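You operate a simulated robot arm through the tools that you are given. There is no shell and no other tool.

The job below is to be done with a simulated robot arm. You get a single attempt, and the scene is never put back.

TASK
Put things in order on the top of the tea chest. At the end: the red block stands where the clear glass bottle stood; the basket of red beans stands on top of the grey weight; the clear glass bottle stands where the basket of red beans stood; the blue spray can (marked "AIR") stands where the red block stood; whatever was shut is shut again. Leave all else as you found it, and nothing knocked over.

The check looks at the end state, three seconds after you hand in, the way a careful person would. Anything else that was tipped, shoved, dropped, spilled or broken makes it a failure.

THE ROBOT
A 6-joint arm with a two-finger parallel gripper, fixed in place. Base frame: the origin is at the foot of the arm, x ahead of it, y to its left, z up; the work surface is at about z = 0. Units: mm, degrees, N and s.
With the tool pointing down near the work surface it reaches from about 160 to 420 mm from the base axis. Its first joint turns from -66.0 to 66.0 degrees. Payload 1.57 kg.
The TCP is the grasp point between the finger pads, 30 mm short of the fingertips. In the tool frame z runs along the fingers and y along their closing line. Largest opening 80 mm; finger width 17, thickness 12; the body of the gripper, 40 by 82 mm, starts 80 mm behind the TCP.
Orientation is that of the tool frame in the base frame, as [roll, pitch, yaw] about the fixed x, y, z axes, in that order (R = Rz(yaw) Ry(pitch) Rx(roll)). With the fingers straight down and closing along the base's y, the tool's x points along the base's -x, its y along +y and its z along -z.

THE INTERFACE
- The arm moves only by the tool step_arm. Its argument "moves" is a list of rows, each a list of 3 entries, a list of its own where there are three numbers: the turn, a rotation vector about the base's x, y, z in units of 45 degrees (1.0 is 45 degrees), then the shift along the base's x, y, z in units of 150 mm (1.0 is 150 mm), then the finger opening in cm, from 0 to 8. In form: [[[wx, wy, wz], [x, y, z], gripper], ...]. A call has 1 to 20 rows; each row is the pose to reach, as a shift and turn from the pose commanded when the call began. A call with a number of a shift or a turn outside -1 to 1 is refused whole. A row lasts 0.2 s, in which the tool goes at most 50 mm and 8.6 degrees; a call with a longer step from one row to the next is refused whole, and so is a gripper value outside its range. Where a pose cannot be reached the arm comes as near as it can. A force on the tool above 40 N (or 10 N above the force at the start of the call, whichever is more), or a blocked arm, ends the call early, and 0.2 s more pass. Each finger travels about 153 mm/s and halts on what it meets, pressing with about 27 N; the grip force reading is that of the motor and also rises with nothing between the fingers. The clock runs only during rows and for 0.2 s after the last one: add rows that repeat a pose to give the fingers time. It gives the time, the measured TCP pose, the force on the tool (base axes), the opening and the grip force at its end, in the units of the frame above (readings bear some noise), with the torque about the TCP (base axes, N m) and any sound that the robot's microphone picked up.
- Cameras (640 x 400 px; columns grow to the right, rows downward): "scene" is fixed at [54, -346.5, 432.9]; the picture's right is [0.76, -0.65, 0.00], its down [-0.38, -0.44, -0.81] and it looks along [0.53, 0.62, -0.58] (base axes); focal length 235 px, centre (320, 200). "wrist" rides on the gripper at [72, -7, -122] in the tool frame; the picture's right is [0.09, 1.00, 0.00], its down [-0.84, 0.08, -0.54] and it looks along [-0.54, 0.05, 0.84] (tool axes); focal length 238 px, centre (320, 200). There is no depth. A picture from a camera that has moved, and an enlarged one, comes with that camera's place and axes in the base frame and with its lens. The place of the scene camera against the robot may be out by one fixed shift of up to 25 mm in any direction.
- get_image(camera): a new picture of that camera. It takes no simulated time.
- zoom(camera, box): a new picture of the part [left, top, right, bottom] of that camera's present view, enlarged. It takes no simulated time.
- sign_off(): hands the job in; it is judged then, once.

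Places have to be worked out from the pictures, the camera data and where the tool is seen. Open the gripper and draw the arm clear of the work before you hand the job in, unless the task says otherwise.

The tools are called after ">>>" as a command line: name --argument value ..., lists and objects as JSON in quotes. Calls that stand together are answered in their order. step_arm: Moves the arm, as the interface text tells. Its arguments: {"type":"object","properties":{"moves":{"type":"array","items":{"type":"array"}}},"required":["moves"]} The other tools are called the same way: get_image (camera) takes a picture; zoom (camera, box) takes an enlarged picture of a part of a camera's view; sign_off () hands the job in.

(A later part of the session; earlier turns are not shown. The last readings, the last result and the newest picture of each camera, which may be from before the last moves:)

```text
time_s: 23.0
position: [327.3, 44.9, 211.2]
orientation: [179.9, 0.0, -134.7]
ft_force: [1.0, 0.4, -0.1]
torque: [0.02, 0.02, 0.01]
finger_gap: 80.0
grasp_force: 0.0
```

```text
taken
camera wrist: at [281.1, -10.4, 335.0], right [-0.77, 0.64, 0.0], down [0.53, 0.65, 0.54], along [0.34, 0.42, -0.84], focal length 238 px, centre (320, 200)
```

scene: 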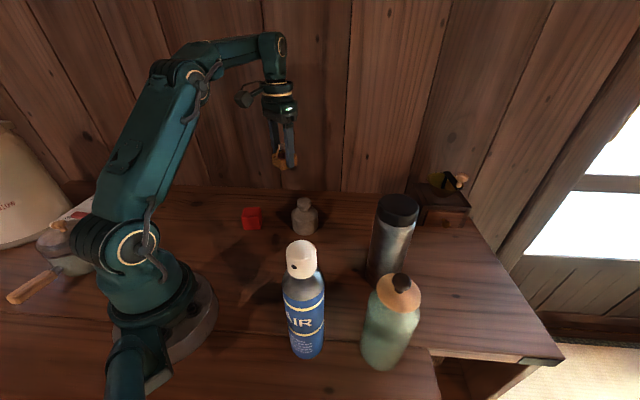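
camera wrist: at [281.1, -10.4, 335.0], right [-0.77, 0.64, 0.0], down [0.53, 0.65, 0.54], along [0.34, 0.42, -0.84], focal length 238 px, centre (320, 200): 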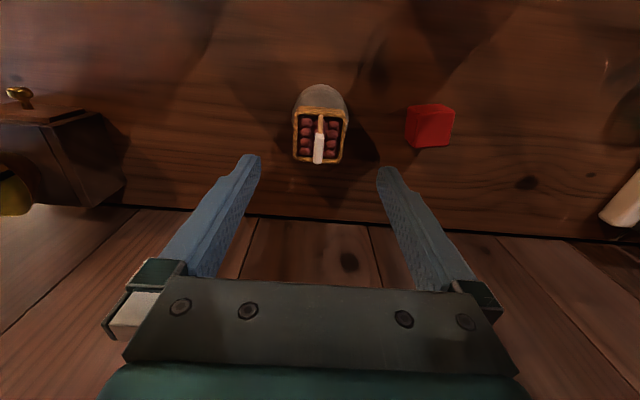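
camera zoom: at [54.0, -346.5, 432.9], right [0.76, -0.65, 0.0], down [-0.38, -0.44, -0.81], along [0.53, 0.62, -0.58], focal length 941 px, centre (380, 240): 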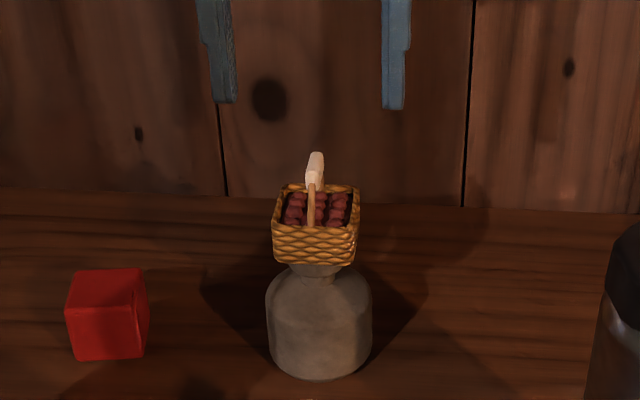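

The basket stands well on the weight. I zoom on the red block from this vantage to record its place, then retreat inward and swing toward the bottle.

>>> zoom --camera "wrist" --box '[370, 70, 490, 170]'

>>> step_arm --moves '[[[0, 0, -0.17], [-0.12, -0.02, 0.04], 8], [[0, 0, -0.34], [-0.3, -0.06, 0.1], 8], [[0, 0, -0.51], [-0.48, -0.12, 0.25], 8], [[0, 0, -0.68], [-0.66, -0.2, 0.4], 8], [[0, 0, -0.85], [-0.76, -0.32, 0.5], 8], [[0, 0, -1.0], [-0.82, -0.45, 0.54], 8], [[0, 0, -1.0], [-0.82, -0.45, 0.54], 8]]'

```text
4.00 times, centred on (430, 120) of wrist
camera zoom: at [281.1, -10.4, 335.0], right [-0.77, 0.64, 0.0], down [0.53, 0.65, 0.54], along [0.34, 0.42, -0.84], focal length 953 px, centre (-120, 520)
```

zoom: 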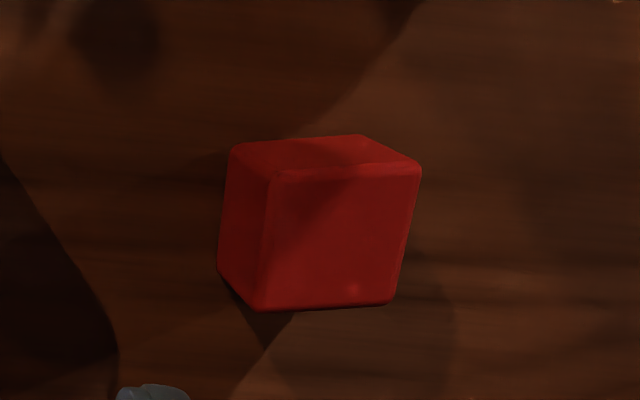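

```text
time_s: 24.6
position: [205.2, -22.8, 292.8]
orientation: [-180.0, 0.0, -179.9]
ft_force: [0.5, -0.5, 0.1]
torque: [0.01, -0.03, 0.0]
finger_gap: 80.1
grasp_force: 0.0
```

The block's top centre reckons to about (228,144), a cube of roughly 45 mm with sides turned about 54°. Now I swing toward the bottle with the fingers closed so they don't hide it.

>>> step_arm --moves '[[[0, 0, -0.17], [-0.03, -0.1, 0], 6], [[0, 0, -0.34], [-0.07, -0.2, 0], 4], [[0, 0, -0.51], [-0.12, -0.3, 0], 2], [[0, 0, -0.68], [-0.17, -0.4, 0], 1], [[0, 0, -0.85], [-0.22, -0.5, 0], 1], [[0, 0, -0.9], [-0.267, -0.58, -0.02], 1], [[0, 0, -0.9], [-0.267, -0.58, -0.02], 1]]'

>>> get_image --camera "wrist"

```text
time_s: 26.2
position: [165.4, -110.3, 291.2]
orientation: [179.9, -0.1, 139.6]
ft_force: [-0.3, 0.6, -0.2]
torque: [0.0, -0.02, 0.0]
finger_gap: 9.8
grasp_force: 0.0
```

```text
taken
camera wrist: at [105.5, -69.0, 413.0], right [0.57, 0.82, 0.0], down [0.69, -0.48, 0.54], along [0.44, -0.31, -0.84], focal length 238 px, centre (320, 200)
```

wrist: 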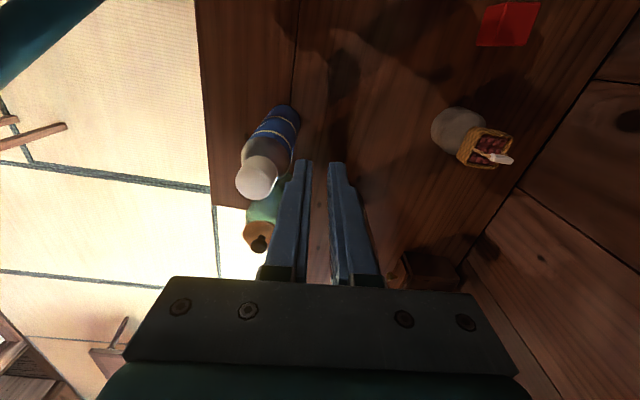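

The can's cap partly hides the bottle here. I shift inward and turn the camera further right so that the bottle shows between open fingers.

>>> step_arm --moves '[[[0, 0, -0.16], [0.08, 0.08, 0], 3], [[0, 0, -0.33], [0.15, 0.17, 0], 5], [[0, 0, -0.5], [0.22, 0.26, 0], 8], [[0, 0, -0.66], [0.3, 0.335, 0], 8], [[0, 0, -0.66], [0.3, 0.335, 0], 8]]'

>>> get_image --camera "wrist"

>>> zoom --camera "wrist" --box '[190, 130, 390, 290]'

```text
time_s: 27.4
position: [209.1, -59.0, 289.8]
orientation: [180.0, 0.0, 109.9]
ft_force: [0.1, -0.1, -0.5]
torque: [0.02, -0.02, 0.01]
finger_gap: 80.1
grasp_force: 0.1
```

```text
taken
camera wrist: at [177.1, 6.1, 412.4], right [0.9, 0.43, 0.0], down [0.36, -0.76, 0.54], along [0.23, -0.49, -0.84], focal length 238 px, centre (320, 200)
```

wrist: 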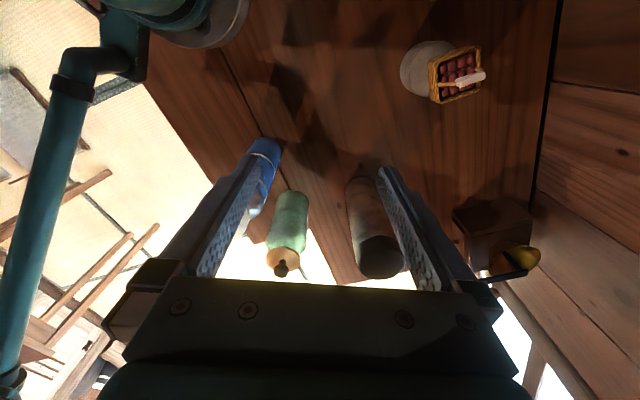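

```text
2.50 times, centred on (290, 210) of wrist
camera zoom: at [177.1, 6.1, 412.4], right [0.9, 0.43, 0.0], down [0.36, -0.76, 0.54], along [0.23, -0.49, -0.84], focal length 596 px, centre (395, 175)
```

zoom: 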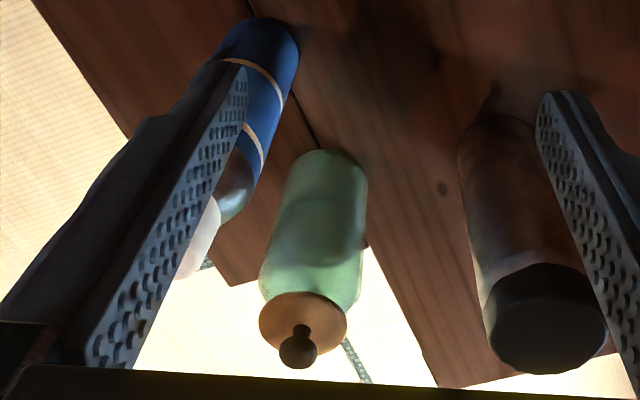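

From here the can stands almost in the arm's line to the bottle (about (240,-270)), and at that radius I can't come down from above. I will therefore park the red block near (215,-50), move the can first, then fetch the bottle, and last put the block in the bottle's place. I swing back to the block now.

>>> step_arm --moves '[[[0, 0, 0.17], [0.02, 0.07, -0.01], 8], [[0, 0, 0.34], [0.03, 0.15, -0.02], 8], [[0, 0, 0.51], [0.04, 0.24, -0.02], 8], [[0, 0, 0.68], [0.05, 0.33, -0.03], 8], [[0, 0, 0.85], [0.05, 0.42, -0.03], 8], [[0, 0, 1.0], [0.05, 0.5, -0.03], 8]]'

>>> step_arm --moves '[[[0, 0, 0.17], [0, 0.08, -0.02], 8], [[0, 0, 0.34], [0, 0.17, -0.05], 8], [[0, 0, 0.51], [0, 0.26, -0.1], 8], [[0, 0, 0.68], [0, 0.36, -0.15], 8], [[0, 0, 0.85], [0, 0.46, -0.2], 8], [[0, 0, 1.0], [0, 0.55, -0.25], 8]]'

>>> step_arm --moves '[[[0, 0, 0.17], [0.02, 0.09, -0.1], 8], [[0, 0, 0.34], [0.04, 0.18, -0.25], 8], [[0, 0, 0.51], [0.06, 0.27, -0.4], 8], [[0, 0, 0.68], [0.07, 0.36, -0.55], 8], [[0, 0, 0.74], [0.08, 0.4, -0.65], 8], [[0, 0, 0.74], [0.08, 0.4, -0.65], 8]]'

>>> get_image --camera "wrist"

```text
time_s: 28.8
position: [216.1, 15.7, 286.6]
orientation: [-180.0, 0.0, 155.2]
ft_force: [0.3, 0.8, -0.3]
torque: [-0.01, -0.02, -0.01]
finger_gap: 79.9
grasp_force: 0.1
```

```text
time_s: 30.2
position: [218.9, 98.4, 246.9]
orientation: [-179.9, 0.0, -159.9]
ft_force: [-0.8, -0.8, 0.1]
torque: [-0.01, -0.03, -0.03]
finger_gap: 80.3
grasp_force: 0.1
```

```text
time_s: 31.6
position: [230.1, 159.3, 151.7]
orientation: [-179.9, 0.0, -126.6]
ft_force: [0.1, 0.1, -0.1]
torque: [-0.02, -0.02, -0.02]
finger_gap: 79.8
grasp_force: 0.1
```

```text
taken
camera wrist: at [191.9, 98.1, 273.5], right [-0.85, 0.52, 0.0], down [0.44, 0.72, 0.54], along [0.28, 0.46, -0.84], focal length 238 px, centre (320, 200)
```

wrist: 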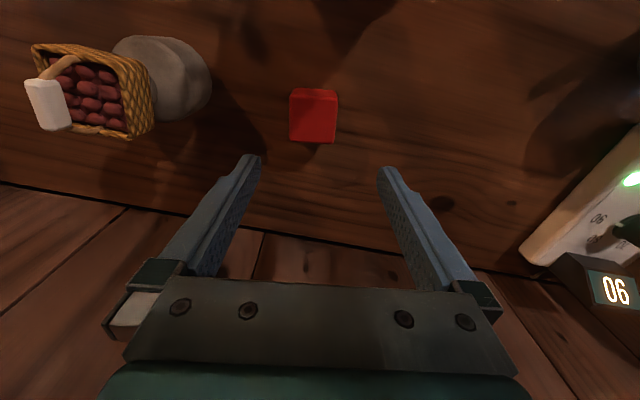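

The block is in view below the fingers, so I zoom in to refine its place and turn.

>>> zoom --camera "wrist" --box '[255, 65, 375, 165]'

```text
4.00 times, centred on (315, 115) of wrist
camera zoom: at [191.9, 98.1, 273.5], right [-0.85, 0.52, 0.0], down [0.44, 0.72, 0.54], along [0.28, 0.46, -0.84], focal length 953 px, centre (340, 540)
```

zoom: 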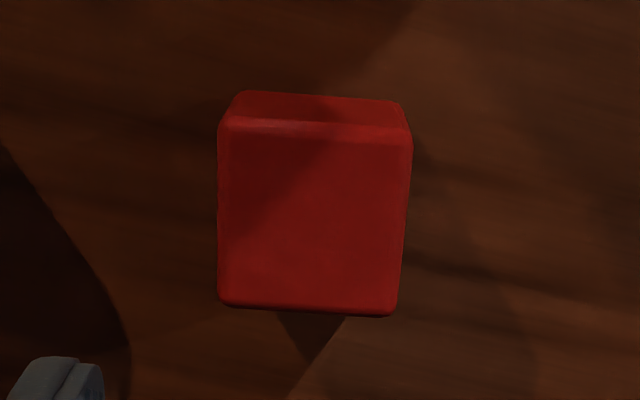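

The block's top centre is at (227.4, 143.4), about 45 mm wide and within 2° of the tool's turn. I move over it and down to z≈36 with the fingers open.

>>> step_arm --moves '[[[0, 0, 0.03], [-0.015, -0.109, -0.05], 8], [[0, 0, 0.03], [-0.015, -0.109, -0.2], 8], [[0, 0, 0.03], [-0.015, -0.109, -0.4], 8], [[0, 0, 0.03], [-0.015, -0.109, -0.55], 8], [[0, 0, 0.03], [-0.015, -0.109, -0.55], 8]]'

>>> get_image --camera "wrist"

```text
time_s: 32.8
position: [225.7, 140.6, 68.5]
orientation: [-180.0, 0.1, -125.4]
ft_force: [-0.2, -0.5, -0.3]
torque: [-0.02, -0.02, 0.01]
finger_gap: 80.0
grasp_force: 0.1
```

```text
taken
camera wrist: at [188.2, 79.0, 190.5], right [-0.87, 0.5, 0.0], down [0.42, 0.73, 0.54], along [0.27, 0.47, -0.84], focal length 238 px, centre (320, 200)
```

wrist: 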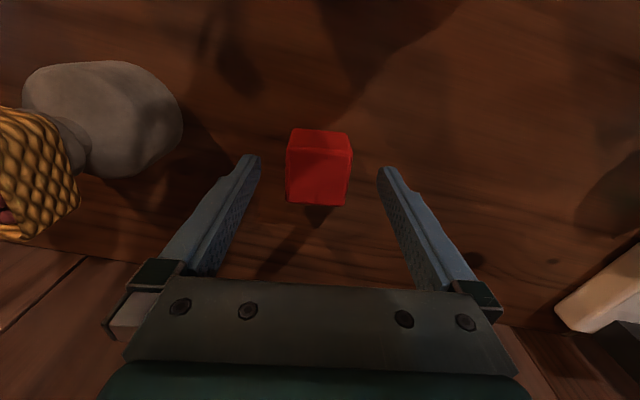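

The block is centred between the fingers to within 2 mm. I correct for that, descend to z≈36 and close on it.

>>> step_arm --moves '[[[0, 0, 0], [0.013, -0.003, -0.1], 8], [[0, 0, 0], [0.013, -0.003, -0.215], 8], [[0, 0, 0], [0.013, -0.003, -0.215], 8], [[0, 0, 0], [0.013, -0.003, -0.215], 6], [[0, 0, 0], [0.013, -0.003, -0.215], 5], [[0, 0, 0], [0.013, -0.003, -0.215], 4.3], [[0, 0, 0], [0.013, -0.003, -0.215], 3.5], [[0, 0, 0], [0.013, -0.003, -0.215], 3.5]]'

>>> get_image --camera "wrist"

```text
time_s: 34.6
position: [226.4, 138.9, 36.5]
orientation: [-180.0, 0.0, -125.5]
ft_force: [0.0, -0.7, 0.2]
torque: [0.0, -0.05, -0.03]
finger_gap: 44.3
grasp_force: 27.0
```

```text
taken
camera wrist: at [190.6, 78.0, 158.3], right [-0.87, 0.5, 0.0], down [0.42, 0.73, 0.54], along [0.27, 0.47, -0.84], focal length 238 px, centre (320, 200)
```

wrist: 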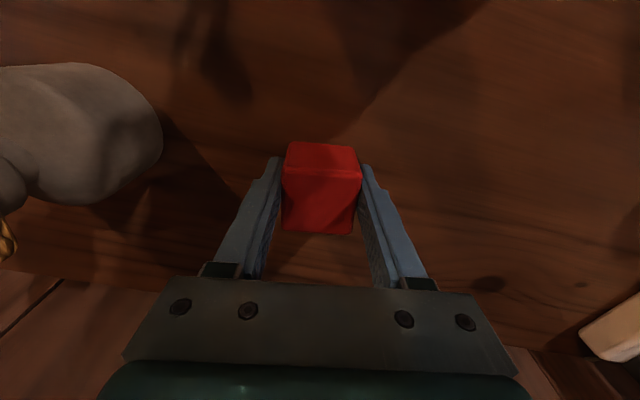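

The block is gripped at a 44 mm gap. I record its place as about (227, 142), lift it, and carry it to the parking place.

>>> step_arm --moves '[[[0, 0, 0], [0, 0, 0.06], 3.5], [[0, 0, 0], [0, 0, 0.25], 3.5], [[0, 0, 0], [0, 0, 0.5], 3.5], [[0, 0, -0.16], [-0.02, -0.15, 0.6], 3.5], [[0, 0, -0.32], [-0.03, -0.3, 0.6], 3.5], [[0, 0, -0.48], [-0.04, -0.45, 0.6], 3.5], [[0, 0, -0.64], [-0.04, -0.6, 0.6], 3.5], [[0, 0, -0.8], [-0.05, -0.75, 0.6], 3.5]]'

>>> step_arm --moves '[[[0, 0, -0.1], [-0.01, -0.2, 0], 3.5], [[0, 0, -0.2], [-0.02, -0.4, 0], 3.5], [[0, 0, -0.3], [-0.03, -0.52, -0.1], 3.5], [[0, 0, -0.3], [-0.03, -0.52, -0.3], 3.5], [[0, 0, -0.3], [-0.03, -0.52, -0.45], 3.5], [[0, 0, -0.3], [-0.03, -0.52, -0.45], 3.5]]'

>>> get_image --camera "scene"

>>> get_image --camera "wrist"

```text
time_s: 36.4
position: [221.6, 27.9, 125.7]
orientation: [180.0, 0.1, -161.6]
ft_force: [-1.0, -0.7, -1.8]
torque: [0.02, -0.01, -0.01]
finger_gap: 44.2
grasp_force: 27.3
```

```text
time_s: 37.8
position: [217.9, -50.4, 58.1]
orientation: [180.0, 0.1, -175.0]
ft_force: [-0.3, 0.3, -0.3]
torque: [-0.01, -0.02, -0.01]
finger_gap: 44.4
grasp_force: 26.9
```

```text
taken
```

scene: 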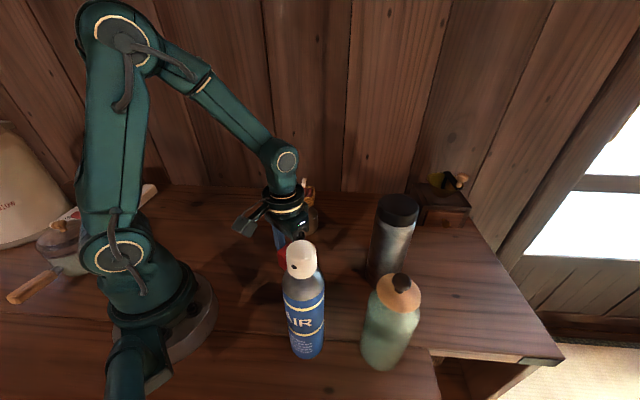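

```text
taken
camera wrist: at [146.3, -63.5, 180.2], right [-0.18, 0.98, 0.0], down [0.83, 0.15, 0.54], along [0.53, 0.1, -0.84], focal length 238 px, centre (320, 200)
```

wrist: 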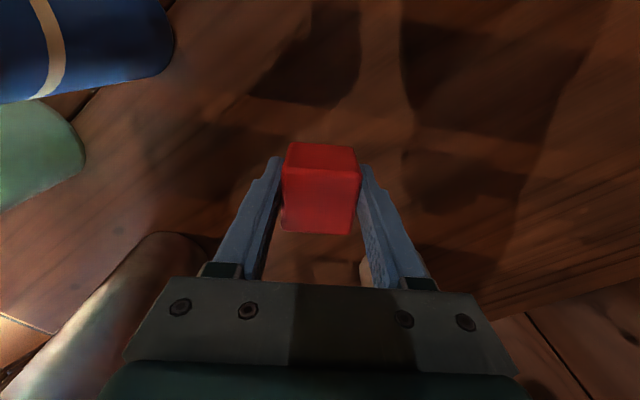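

This low view also shows the bases of the can and bottle; I zoom on them for better positions before setting the block down.

>>> zoom --camera "wrist" --box '[0, 0, 240, 150]'

>>> zoom --camera "wrist" --box '[0, 80, 240, 230]'

```text
2.67 times, centred on (120, 75) of wrist
camera zoom: at [146.3, -63.5, 180.2], right [-0.18, 0.98, 0.0], down [0.83, 0.15, 0.54], along [0.53, 0.1, -0.84], focal length 636 px, centre (853, 533)
```

zoom: 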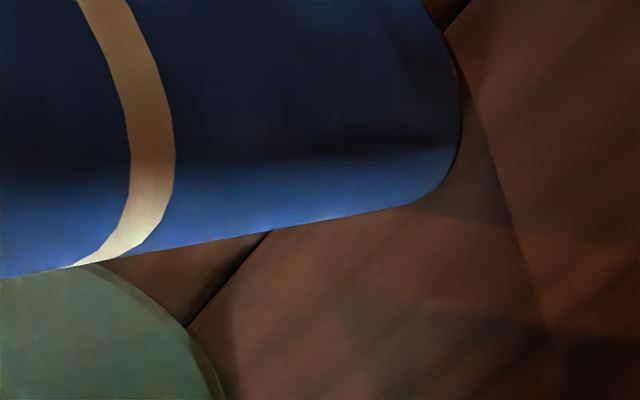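

```text
2.67 times, centred on (120, 155) of wrist
camera zoom: at [146.3, -63.5, 180.2], right [-0.18, 0.98, 0.0], down [0.83, 0.15, 0.54], along [0.53, 0.1, -0.84], focal length 636 px, centre (853, 320)
```

zoom: 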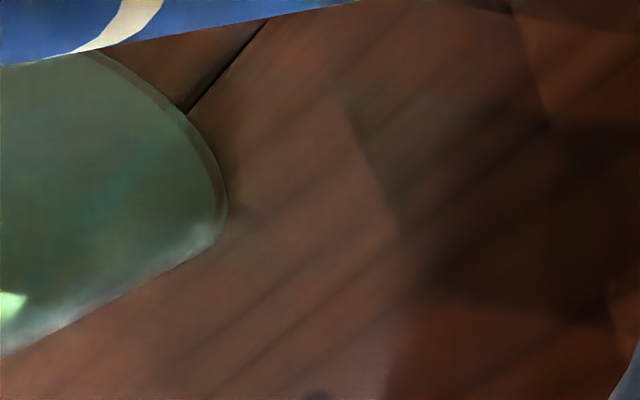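

The ground outlines fit circles: the bottle is at about (242,-266) with radius ~32 and the can at about (160,-182) with radius ~27. I now set the block down here and release it.

>>> step_arm --moves '[[[0, 0, 0], [0, 0, -0.08], 3.5], [[0, 0, 0], [0, 0, -0.13], 3.5], [[0, 0, 0], [0, 0, -0.141], 3.5]]'

```text
time_s: 38.6
position: [216.9, -49.8, 39.4]
orientation: [179.9, -0.1, -174.9]
ft_force: [-0.5, -0.1, -0.7]
torque: [0.04, 0.01, 0.0]
finger_gap: 44.4
grasp_force: 27.3
```

There is no contact yet at z≈39, so I lower a couple of mm more.

>>> step_arm --moves '[[[0, 0, 0], [0, 0, -0.007], 3.5], [[0, 0, 0], [0, 0, -0.013], 3.5]]'

```text
time_s: 39.2
position: [217.0, -50.1, 37.1]
orientation: [179.9, 0.0, -174.8]
ft_force: [0.1, -0.3, 0.0]
torque: [-0.01, -0.03, 0.01]
finger_gap: 44.5
grasp_force: 26.6
```

>>> step_arm --moves '[[[0, 0, 0], [0, 0, -0.004], 3.5], [[0, 0, 0], [0, 0, -0.004], 4.5], [[0, 0, 0], [0, 0, -0.004], 5], [[0, 0, 0], [0, 0, -0.004], 6], [[0, 0, 0], [0, 0, -0.004], 7.5], [[0, 0, 0], [0, 0, -0.004], 8]]'

>>> get_image --camera "wrist"

```text
time_s: 40.6
position: [215.8, -50.2, 35.8]
orientation: [-180.0, 0.0, -174.8]
ft_force: [0.0, -1.2, 0.3]
torque: [-0.01, 0.0, 0.01]
finger_gap: 80.1
grasp_force: 0.1
```

```text
taken
camera wrist: at [144.8, -63.1, 157.6], right [-0.18, 0.98, 0.0], down [0.83, 0.15, 0.54], along [0.53, 0.1, -0.84], focal length 238 px, centre (320, 200)
```

wrist: 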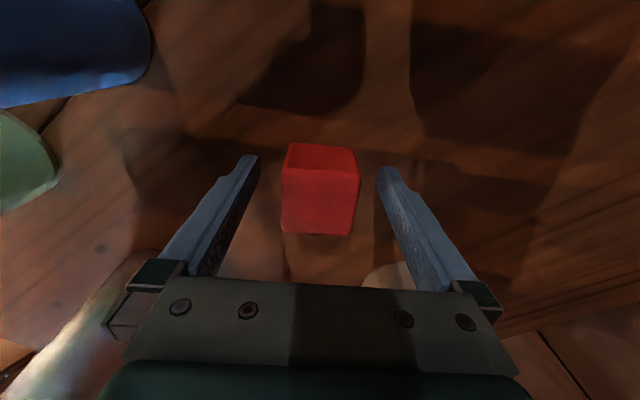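

The block stands parked at about (217,-50). I rise straight up, then go high over the can with the tool turned to about -49°.

>>> step_arm --moves '[[[0, 0, 0], [0, 0, 0.15], 8], [[0, 0, 0], [0, 0, 0.4], 8], [[0, 0, -0.1], [0, 0, 0.65], 8], [[0, 0, -0.27], [-0.03, 0, 0.85], 8], [[0, 0, -0.44], [-0.06, -0.02, 1.0], 8], [[0, 0, -0.6], [-0.1, -0.05, 1.0], 8]]'

>>> step_arm --moves '[[[0, 0, -0.15], [-0.05, -0.05, 0.25], 8], [[0, 0, -0.3], [-0.1, -0.12, 0.5], 8], [[0, 0, -0.45], [-0.15, -0.25, 0.66], 8], [[0, 0, -0.6], [-0.2, -0.45, 0.66], 8], [[0, 0, -0.6], [-0.25, -0.65, 0.66], 8], [[0, 0, -0.6], [-0.27, -0.7, 0.66], 8], [[0, 0, -0.6], [-0.27, -0.7, 0.66], 8]]'

>>> get_image --camera "wrist"

>>> get_image --camera "scene"

```text
time_s: 42.0
position: [201.3, -56.8, 186.1]
orientation: [180.0, 0.0, 158.0]
ft_force: [0.5, -0.2, 0.1]
torque: [0.01, 0.0, -0.02]
finger_gap: 79.9
grasp_force: 0.0
```

```text
time_s: 43.6
position: [162.9, -163.1, 284.8]
orientation: [180.0, 0.0, 131.2]
ft_force: [0.6, -1.1, 0.3]
torque: [-0.01, 0.02, 0.02]
finger_gap: 80.1
grasp_force: 0.1
```

```text
taken
camera wrist: at [108.0, -113.3, 406.7], right [0.69, 0.72, 0.0], down [0.61, -0.58, 0.54], along [0.39, -0.37, -0.84], focal length 238 px, centre (320, 200)
```

wrist: 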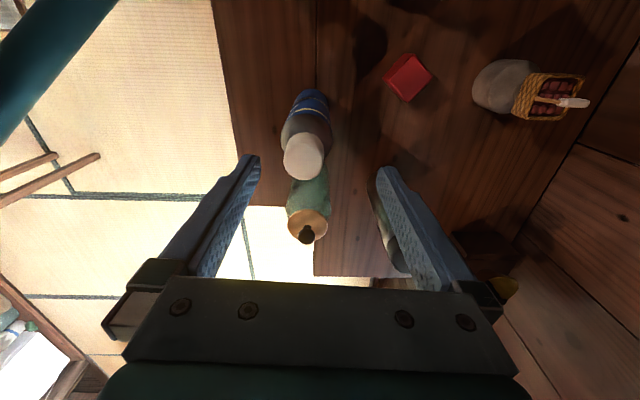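

```text
taken
```

scene: 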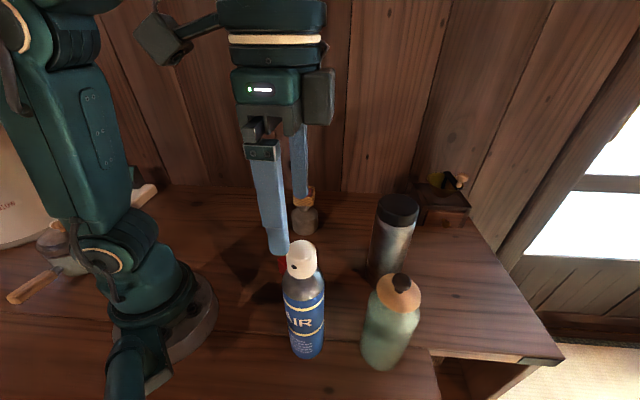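

The can appears between the fingers. I zoom in to get its axis and height.

>>> zoom --camera "wrist" --box '[240, 70, 400, 190]'

>>> zoom --camera "wrist" --box '[250, 150, 370, 250]'

```text
3.33 times, centred on (320, 130) of wrist
camera zoom: at [108.0, -113.3, 406.7], right [0.69, 0.72, 0.0], down [0.61, -0.58, 0.54], along [0.39, -0.37, -0.84], focal length 794 px, centre (320, 433)
```

zoom: 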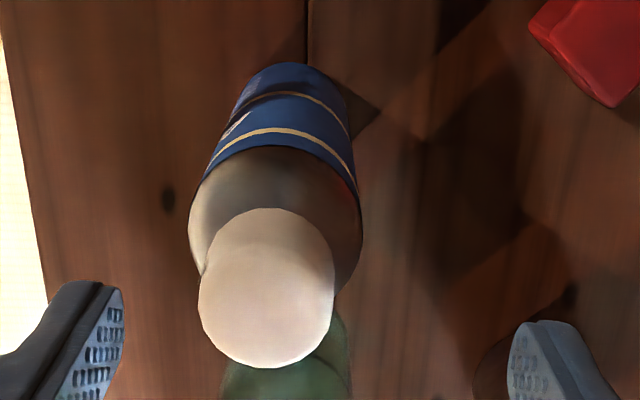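

```text
4.00 times, centred on (310, 200) of wrist
camera zoom: at [108.0, -113.3, 406.7], right [0.69, 0.72, 0.0], down [0.61, -0.58, 0.54], along [0.39, -0.37, -0.84], focal length 953 px, centre (360, 200)
```

zoom: 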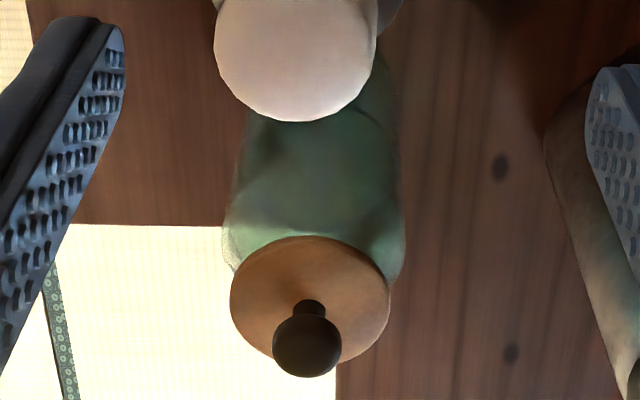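

The can's axis works out at about (159,-181), with a 53 mm body up to z≈163 and a cap top near z≈207. I centre over it at this height and check again.

>>> step_arm --moves '[[[0, 0, 0], [-0.014, -0.06, 0], 8], [[0, 0, 0], [-0.014, -0.118, 0], 8], [[0, 0, 0], [-0.014, -0.118, 0], 8]]'

>>> get_image --camera "wrist"

>>> zoom --camera "wrist" --box '[240, 70, 400, 190]'

>>> zoom --camera "scene" --box '[220, 160, 380, 380]'

```text
time_s: 44.4
position: [157.9, -181.2, 284.8]
orientation: [-180.0, 0.1, 131.1]
ft_force: [0.0, 1.4, -0.5]
torque: [-0.02, 0.01, 0.0]
finger_gap: 79.8
grasp_force: 0.0
```

```text
taken
camera wrist: at [104.7, -130.7, 406.9], right [0.69, 0.72, 0.0], down [0.61, -0.58, 0.54], along [0.39, -0.37, -0.84], focal length 238 px, centre (320, 200)
```

wrist: 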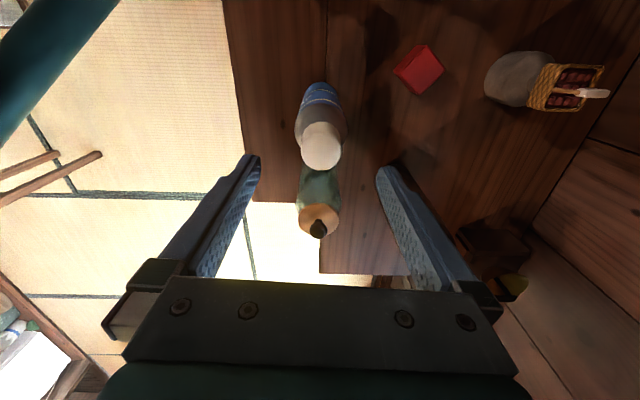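

```text
3.33 times, centred on (320, 130) of wrist
camera zoom: at [104.7, -130.7, 406.9], right [0.69, 0.72, 0.0], down [0.61, -0.58, 0.54], along [0.39, -0.37, -0.84], focal length 794 px, centre (320, 433)
```

zoom: 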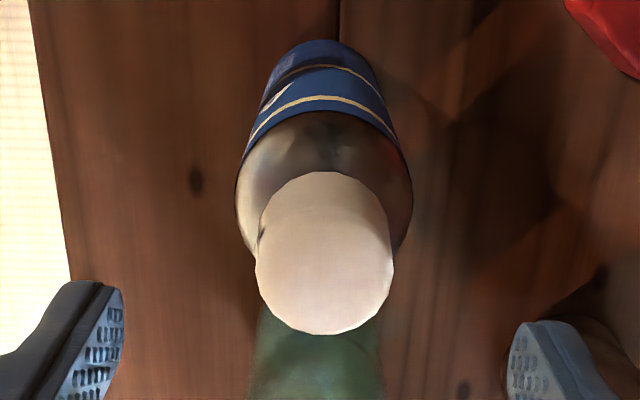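

```text
1.82 times, centred on (300, 270) of scene
camera zoom: at [54.0, -346.5, 432.9], right [0.76, -0.65, 0.0], down [-0.38, -0.44, -0.81], along [0.53, 0.62, -0.58], focal length 428 px, centre (356, 73)
```

zoom: 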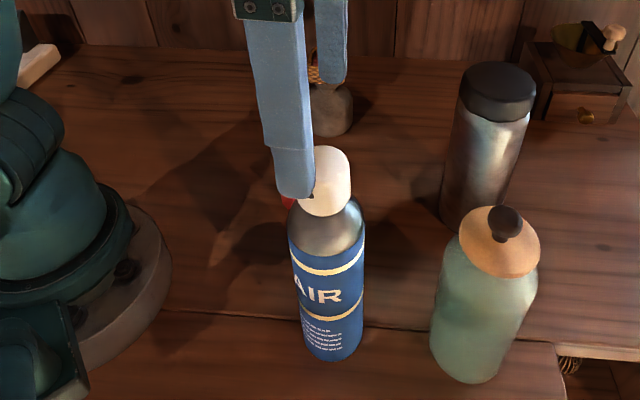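

The can is centred sideways, but its height is unsure (207–230 mm). I go down 40 mm with the fingers well clear of it, to solve height and offset from the change of view.

>>> step_arm --moves '[[[0, 0, 0], [0, 0, -0.12], 8], [[0, 0, 0], [0, 0, -0.27], 8], [[0, 0, 0], [0, 0, -0.27], 8]]'

>>> get_image --camera "wrist"

>>> zoom --camera "wrist" --box '[240, 70, 400, 190]'

>>> zoom --camera "scene" --box '[220, 160, 380, 380]'

```text
time_s: 45.2
position: [158.4, -180.2, 243.1]
orientation: [179.9, 0.0, 131.2]
ft_force: [0.4, 0.2, 0.7]
torque: [0.02, -0.03, 0.03]
finger_gap: 80.0
grasp_force: 0.1
```

```text
taken
camera wrist: at [105.5, -130.7, 365.9], right [0.69, 0.72, 0.0], down [0.61, -0.58, 0.54], along [0.39, -0.37, -0.84], focal length 238 px, centre (320, 200)
```

wrist: 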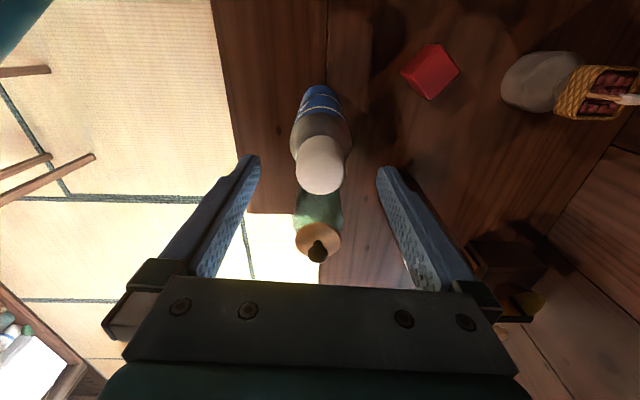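

```text
3.33 times, centred on (320, 130) of wrist
camera zoom: at [105.5, -130.7, 365.9], right [0.69, 0.72, 0.0], down [0.61, -0.58, 0.54], along [0.39, -0.37, -0.84], focal length 794 px, centre (320, 433)
```

zoom: 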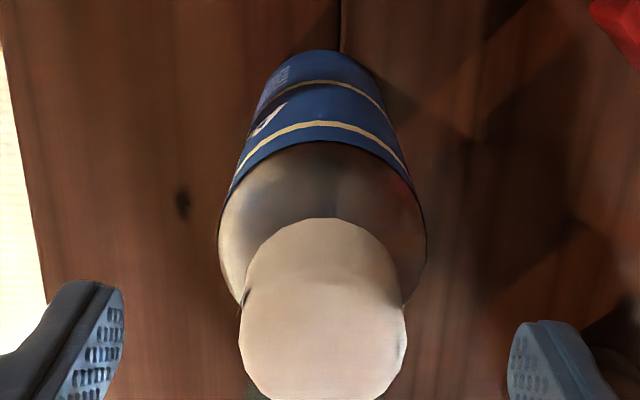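

```text
1.82 times, centred on (300, 270) of scene
camera zoom: at [54.0, -346.5, 432.9], right [0.76, -0.65, 0.0], down [-0.38, -0.44, -0.81], along [0.53, 0.62, -0.58], focal length 428 px, centre (356, 73)
```

zoom: 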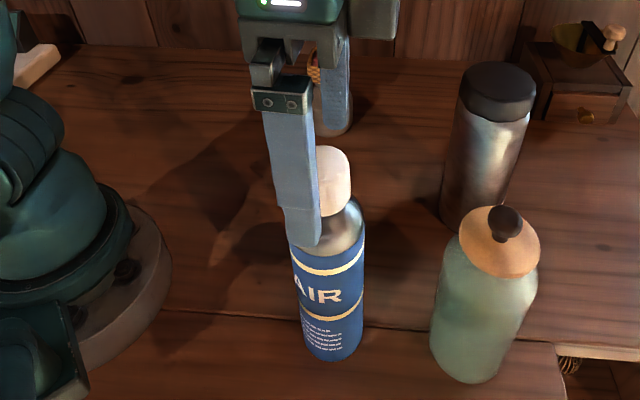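

Parallax between the two views gives a can height of about 216 mm, with the axis within 1–2 mm of the tool. I descend to z≈152, so the fingers hold the upper body and the palm stays clear of the cap.

>>> step_arm --moves '[[[0, 0, 0], [0, 0, -0.13], 8], [[0, 0, 0], [0, 0, -0.26], 8], [[0, 0, 0], [0, 0, -0.39], 8], [[0, 0, 0], [0, 0, -0.5], 8], [[0, 0, 0], [0, 0, -0.6], 8], [[0, 0, 0], [0, 0, -0.6], 8]]'

>>> get_image --camera "wrist"

>>> zoom --camera "scene" --box '[220, 160, 380, 380]'

```text
time_s: 46.6
position: [158.6, -181.3, 154.4]
orientation: [-180.0, 0.0, 131.1]
ft_force: [-0.3, -0.3, -0.4]
torque: [0.02, 0.02, 0.03]
finger_gap: 80.3
grasp_force: 0.0
```

```text
taken
camera wrist: at [104.2, -130.8, 275.2], right [0.69, 0.72, 0.0], down [0.61, -0.58, 0.54], along [0.39, -0.37, -0.84], focal length 238 px, centre (320, 200)
```

wrist: 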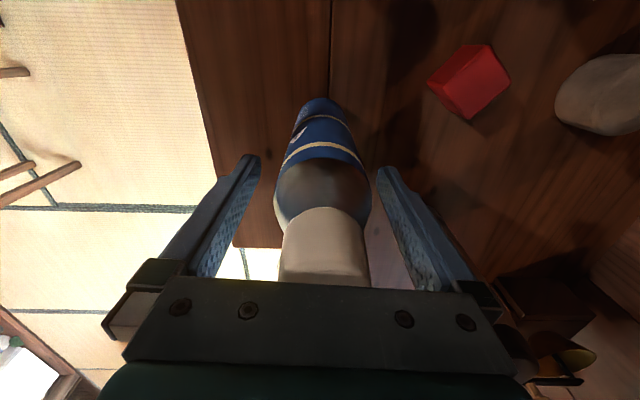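

```text
1.82 times, centred on (300, 270) of scene
camera zoom: at [54.0, -346.5, 432.9], right [0.76, -0.65, 0.0], down [-0.38, -0.44, -0.81], along [0.53, 0.62, -0.58], focal length 428 px, centre (356, 73)
```

zoom: 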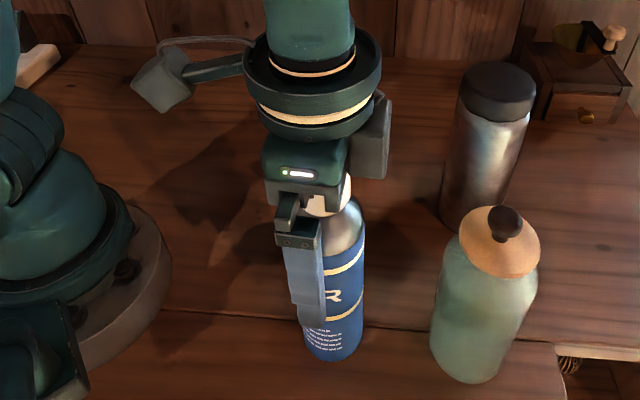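

The fingers straddle the upper body just below the shoulder, and the cap is under the palm. I close gently.

>>> step_arm --moves '[[[0, 0, 0], [0, 0, 0], 7], [[0, 0, 0], [0, 0, 0], 6.2], [[0, 0, 0], [0, 0, 0], 5.6], [[0, 0, 0], [0, 0, 0], 5.2], [[0, 0, 0], [0, 0, 0], 4.5], [[0, 0, 0], [0, 0, 0], 4.5]]'

>>> get_image --camera "wrist"

>>> zoom --camera "scene" --box '[220, 160, 380, 380]'

```text
time_s: 48.0
position: [157.7, -180.6, 153.2]
orientation: [180.0, -0.1, 131.2]
ft_force: [0.2, -1.0, 0.5]
torque: [-0.04, -0.04, -0.02]
finger_gap: 53.2
grasp_force: 27.1
```

```text
taken
camera wrist: at [104.3, -130.8, 275.5], right [0.69, 0.72, 0.0], down [0.61, -0.58, 0.54], along [0.39, -0.37, -0.84], focal length 238 px, centre (320, 200)
```

wrist: 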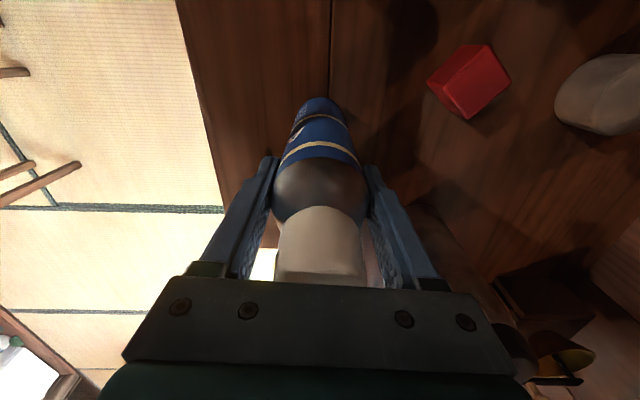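

```text
1.82 times, centred on (300, 270) of scene
camera zoom: at [54.0, -346.5, 432.9], right [0.76, -0.65, 0.0], down [-0.38, -0.44, -0.81], along [0.53, 0.62, -0.58], focal length 428 px, centre (356, 73)
```

zoom: 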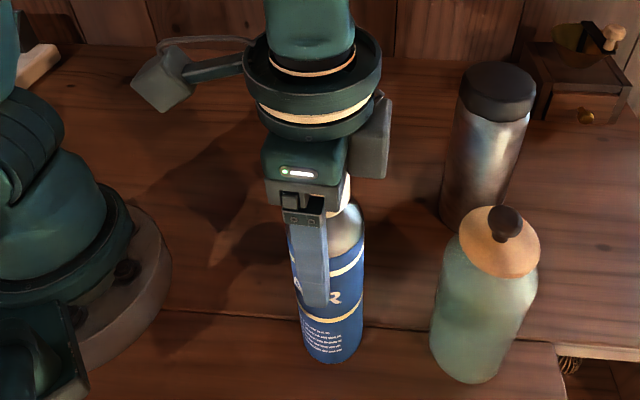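

The can is held at a 53 mm gap. I lift it a little and check that it stays upright.

>>> step_arm --moves '[[[0, 0, 0], [0, 0, 0.04], 4.5], [[0, 0, 0], [0, 0, 0.12], 4.5], [[0, 0, 0], [0, 0, 0.2], 4.5], [[0, 0, 0], [0, 0, 0.2], 4.5]]'

>>> get_image --camera "wrist"

>>> zoom --camera "scene" --box '[220, 160, 380, 380]'

```text
time_s: 49.0
position: [158.1, -180.4, 182.2]
orientation: [180.0, 0.0, 131.2]
ft_force: [0.3, -0.1, -2.6]
torque: [-0.03, 0.01, 0.02]
finger_gap: 53.6
grasp_force: 26.7
```

```text
taken
camera wrist: at [105.0, -131.2, 304.9], right [0.69, 0.72, 0.0], down [0.61, -0.58, 0.54], along [0.39, -0.37, -0.84], focal length 238 px, centre (320, 200)
```

wrist: 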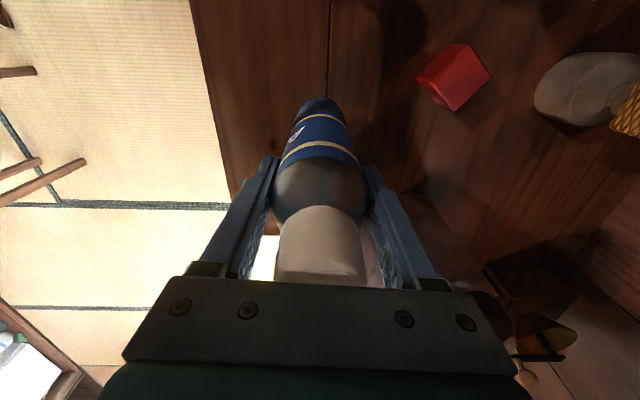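

```text
1.82 times, centred on (300, 270) of scene
camera zoom: at [54.0, -346.5, 432.9], right [0.76, -0.65, 0.0], down [-0.38, -0.44, -0.81], along [0.53, 0.62, -0.58], focal length 428 px, centre (356, 73)
```

zoom: 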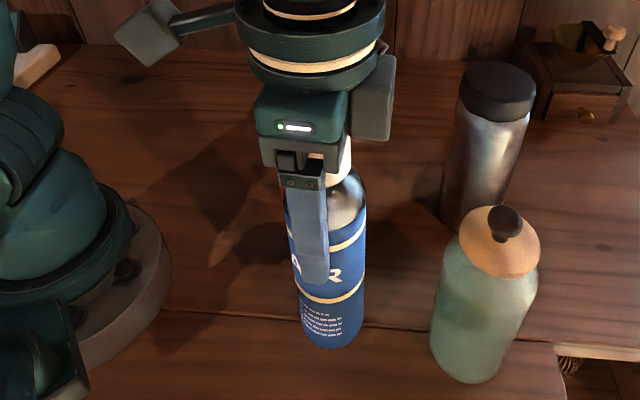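

The can hangs upright and weighs about 0.27 kg, with its base about 153 mm below the TCP. I raise it and swing it around at r≈230, high over the parked block and well inside the weight.

>>> step_arm --moves '[[[0, 0, 0], [0, 0, 0.2], 4.5], [[0, 0, 0], [0, 0, 0.4], 4.5], [[0, 0, 0.13], [0.06, 0.12, 0.4], 4.5], [[0, 0, 0.27], [0.13, 0.26, 0.4], 4.5], [[0, 0, 0.4], [0.19, 0.4, 0.4], 4.5], [[0, 0, 0.53], [0.26, 0.53, 0.4], 4.5], [[0, 0, 0.67], [0.32, 0.67, 0.4], 4.5], [[0, 0, 0.8], [0.38, 0.8, 0.4], 4.5]]'

>>> step_arm --moves '[[[0, 0, 0.14], [0.02, 0.13, 0], 4.5], [[0, 0, 0.28], [0.04, 0.26, 0], 4.5], [[0, 0, 0.42], [0.05, 0.4, 0], 4.5], [[0, 0, 0.56], [0.06, 0.53, 0], 4.5], [[0, 0, 0.7], [0.06, 0.66, 0], 4.5], [[0, 0, 0.85], [0.06, 0.8, 0], 4.5], [[0, 0, 1.0], [0.05, 0.93, 0], 4.5], [[0, 0, 1.0], [0.05, 0.93, 0], 4.5]]'

>>> get_image --camera "wrist"

>>> get_image --camera "scene"

```text
time_s: 50.8
position: [214.5, -61.4, 246.3]
orientation: [180.0, -0.1, 167.3]
ft_force: [-0.6, -0.4, -2.8]
torque: [0.0, 0.04, 0.01]
finger_gap: 53.2
grasp_force: 26.7
```

```text
time_s: 52.6
position: [223.1, 79.6, 243.9]
orientation: [180.0, 0.0, -147.7]
ft_force: [-0.2, -0.1, -2.8]
torque: [0.01, -0.01, -0.01]
finger_gap: 53.0
grasp_force: 26.8
```

```text
taken
camera wrist: at [164.8, 36.4, 365.8], right [-0.61, 0.79, 0.0], down [0.67, 0.51, 0.54], along [0.43, 0.33, -0.84], focal length 238 px, centre (320, 200)
```

wrist: 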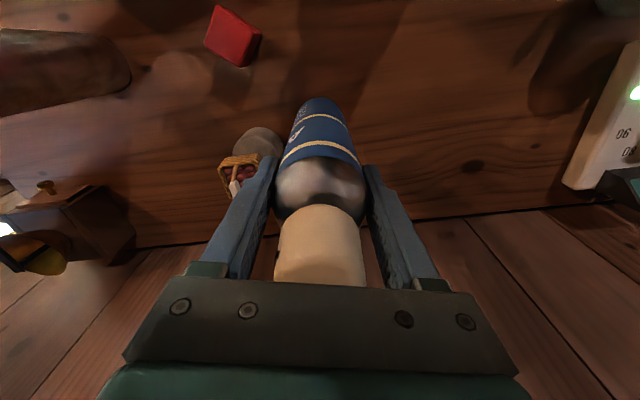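

```text
taken
```

scene: 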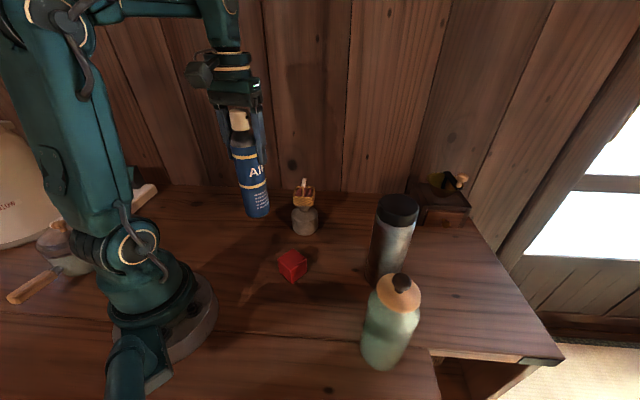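

The can is upright and clear of everything. I move it over the block's old place (227,142) and lower it until its base is about 12 mm up.

>>> step_arm --moves '[[[0, 0, 0], [0.006, 0.14, 0], 4.5], [[0, 0, 0], [0.012, 0.28, 0], 4.5], [[0, 0, 0], [0.018, 0.41, 0], 4.5], [[0, 0, 0], [0.018, 0.41, -0.15], 4.5], [[0, 0, 0], [0.018, 0.41, -0.33], 4.5], [[0, 0, 0], [0.018, 0.41, -0.45], 4.5], [[0, 0, 0], [0.018, 0.41, -0.52], 4.5], [[0, 0, 0], [0.018, 0.41, -0.52], 4.5]]'

>>> get_image --camera "wrist"

>>> zoom --camera "scene" --box '[180, 130, 340, 250]'

```text
time_s: 54.4
position: [225.0, 140.7, 164.7]
orientation: [180.0, 0.1, -147.9]
ft_force: [0.3, 0.3, -2.1]
torque: [0.01, 0.03, 0.03]
finger_gap: 53.4
grasp_force: 27.4
```

```text
taken
camera wrist: at [167.3, 96.5, 287.0], right [-0.61, 0.79, 0.0], down [0.67, 0.51, 0.54], along [0.43, 0.33, -0.84], focal length 238 px, centre (320, 200)
```

wrist: 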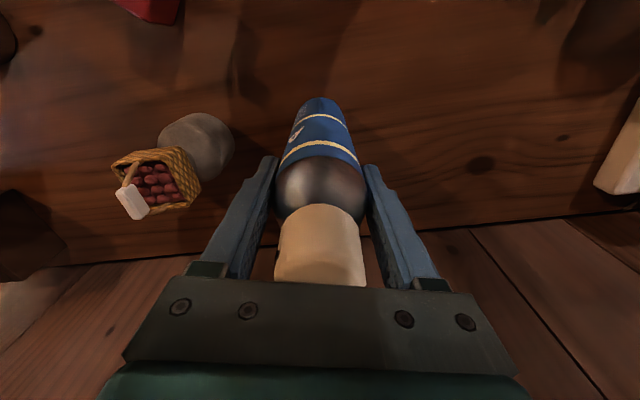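

```text
3.33 times, centred on (260, 190) of scene
camera zoom: at [54.0, -346.5, 432.9], right [0.76, -0.65, 0.0], down [-0.38, -0.44, -0.81], along [0.53, 0.62, -0.58], focal length 784 px, centre (520, 233)
```

zoom: 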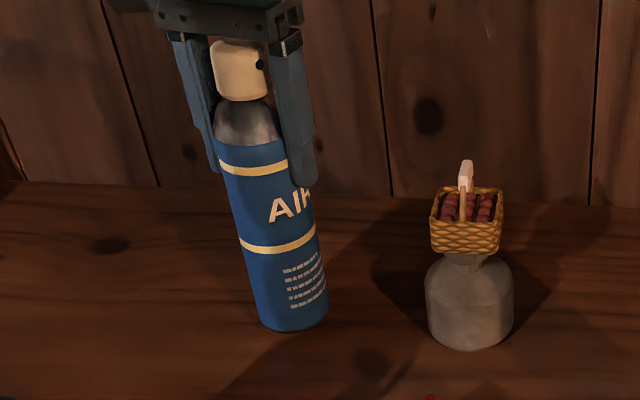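

The scene picture agrees that the can sits over the block's old place. I lower the last centimetre in small steps while watching the force.

>>> step_arm --moves '[[[0, 0, 0], [0, 0, -0.03], 4.5], [[0, 0, 0], [0, 0, -0.055], 4.5], [[0, 0, 0], [0, 0, -0.063], 4.5]]'

```text
time_s: 55.2
position: [226.1, 140.5, 156.6]
orientation: [180.0, 0.0, -147.8]
ft_force: [-0.5, -0.2, -0.6]
torque: [0.0, 0.06, -0.01]
finger_gap: 53.4
grasp_force: 27.2
```

>>> step_arm --moves '[[[0, 0, 0], [0, 0, -0.004], 4.5], [[0, 0, 0], [0, 0, -0.008], 4.5]]'

```text
time_s: 55.8
position: [225.8, 138.7, 156.6]
orientation: [180.0, 0.0, -147.8]
ft_force: [-5.7, -0.3, 13.2]
torque: [0.08, 0.56, 0.02]
finger_gap: 53.2
grasp_force: 26.9
```

Contact with the table shows as 13 N upward. I back off slightly to unload it before opening.

>>> step_arm --moves '[[[0, 0, 0], [0, 0, 0.004], 4.5], [[0, 0, 0], [0, 0, 0.006], 4.5]]'

>>> zoom --camera "scene" --box '[180, 130, 340, 250]'

```text
time_s: 56.4
position: [226.5, 139.1, 157.0]
orientation: [-180.0, -0.1, -147.9]
ft_force: [-0.6, -0.1, -2.1]
torque: [0.02, 0.03, 0.01]
finger_gap: 52.9
grasp_force: 27.6
```

```text
3.33 times, centred on (260, 190) of scene
camera zoom: at [54.0, -346.5, 432.9], right [0.76, -0.65, 0.0], down [-0.38, -0.44, -0.81], along [0.53, 0.62, -0.58], focal length 784 px, centre (520, 233)
```

zoom: 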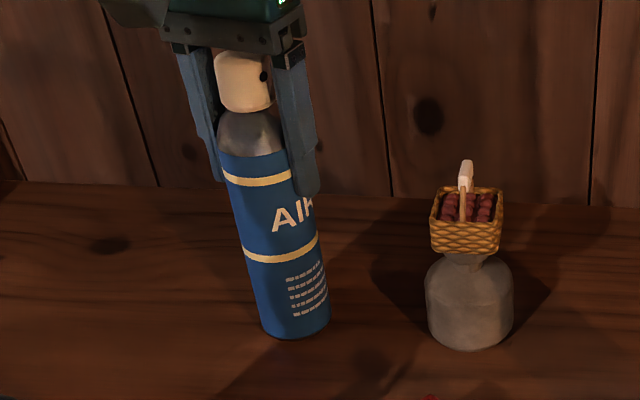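

The can hangs within 1 mm of the table, upright. I lower it by half a mm and open slowly.

>>> step_arm --moves '[[[0, 0, 0], [0, 0, -0.004], 4.5], [[0, 0, 0], [0, 0, -0.004], 5.4], [[0, 0, 0], [0, 0, -0.004], 5.6], [[0, 0, 0], [0, 0, -0.004], 6.0], [[0, 0, 0], [0, 0, -0.004], 6.8], [[0, 0, 0], [0, 0, -0.004], 7.6], [[0, 0, 0], [0, 0, -0.004], 8], [[0, 0, 0], [0, 0, -0.004], 8]]'

>>> get_image --camera "wrist"

>>> zoom --camera "scene" --box '[180, 130, 340, 250]'

```text
time_s: 58.2
position: [225.7, 139.4, 155.8]
orientation: [-180.0, 0.1, -147.9]
ft_force: [-0.5, 0.0, 1.0]
torque: [-0.03, 0.01, 0.02]
finger_gap: 80.0
grasp_force: 0.0
```

```text
taken
camera wrist: at [167.7, 96.5, 278.4], right [-0.61, 0.79, 0.0], down [0.67, 0.51, 0.54], along [0.43, 0.33, -0.84], focal length 238 px, centre (320, 200)
```

wrist: 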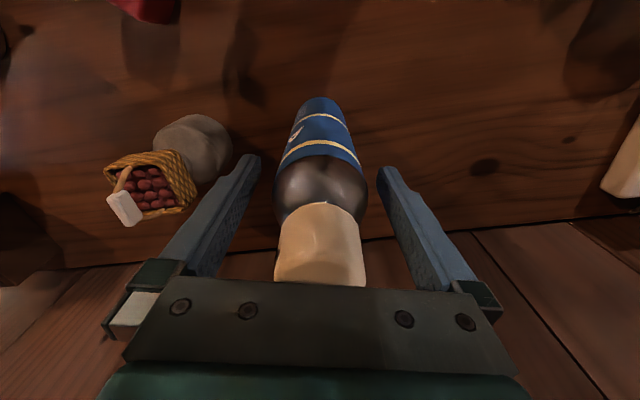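

```text
3.33 times, centred on (260, 190) of scene
camera zoom: at [54.0, -346.5, 432.9], right [0.76, -0.65, 0.0], down [-0.38, -0.44, -0.81], along [0.53, 0.62, -0.58], focal length 784 px, centre (520, 233)
```

zoom: 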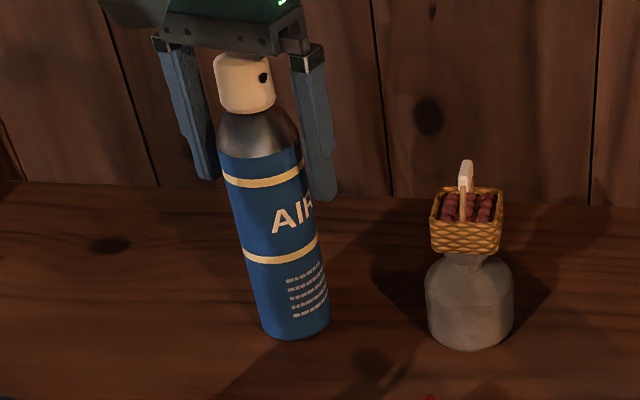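

The can stands free in the block's old place. I rise straight up past its cap.

>>> step_arm --moves '[[[0, 0, 0], [0, 0, 0.1], 8], [[0, 0, 0], [0, 0, 0.25], 8], [[0, 0, 0], [0, 0, 0.42], 8], [[0, 0, 0], [0, 0, 0.6], 8], [[0, 0, 0], [0, 0, 0.76], 8], [[0, 0, 0], [0, 0, 0.82], 8], [[0, 0, 0], [0, 0, 0.82], 8]]'

>>> get_image --camera "scene"

```text
time_s: 59.8
position: [227.0, 137.9, 279.9]
orientation: [-180.0, 0.0, -147.8]
ft_force: [0.5, -0.4, -0.6]
torque: [0.0, 0.0, -0.03]
finger_gap: 80.0
grasp_force: 0.2
```

```text
taken
```

scene: 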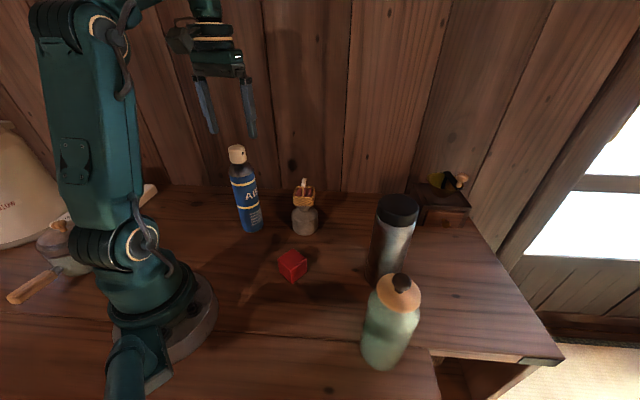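

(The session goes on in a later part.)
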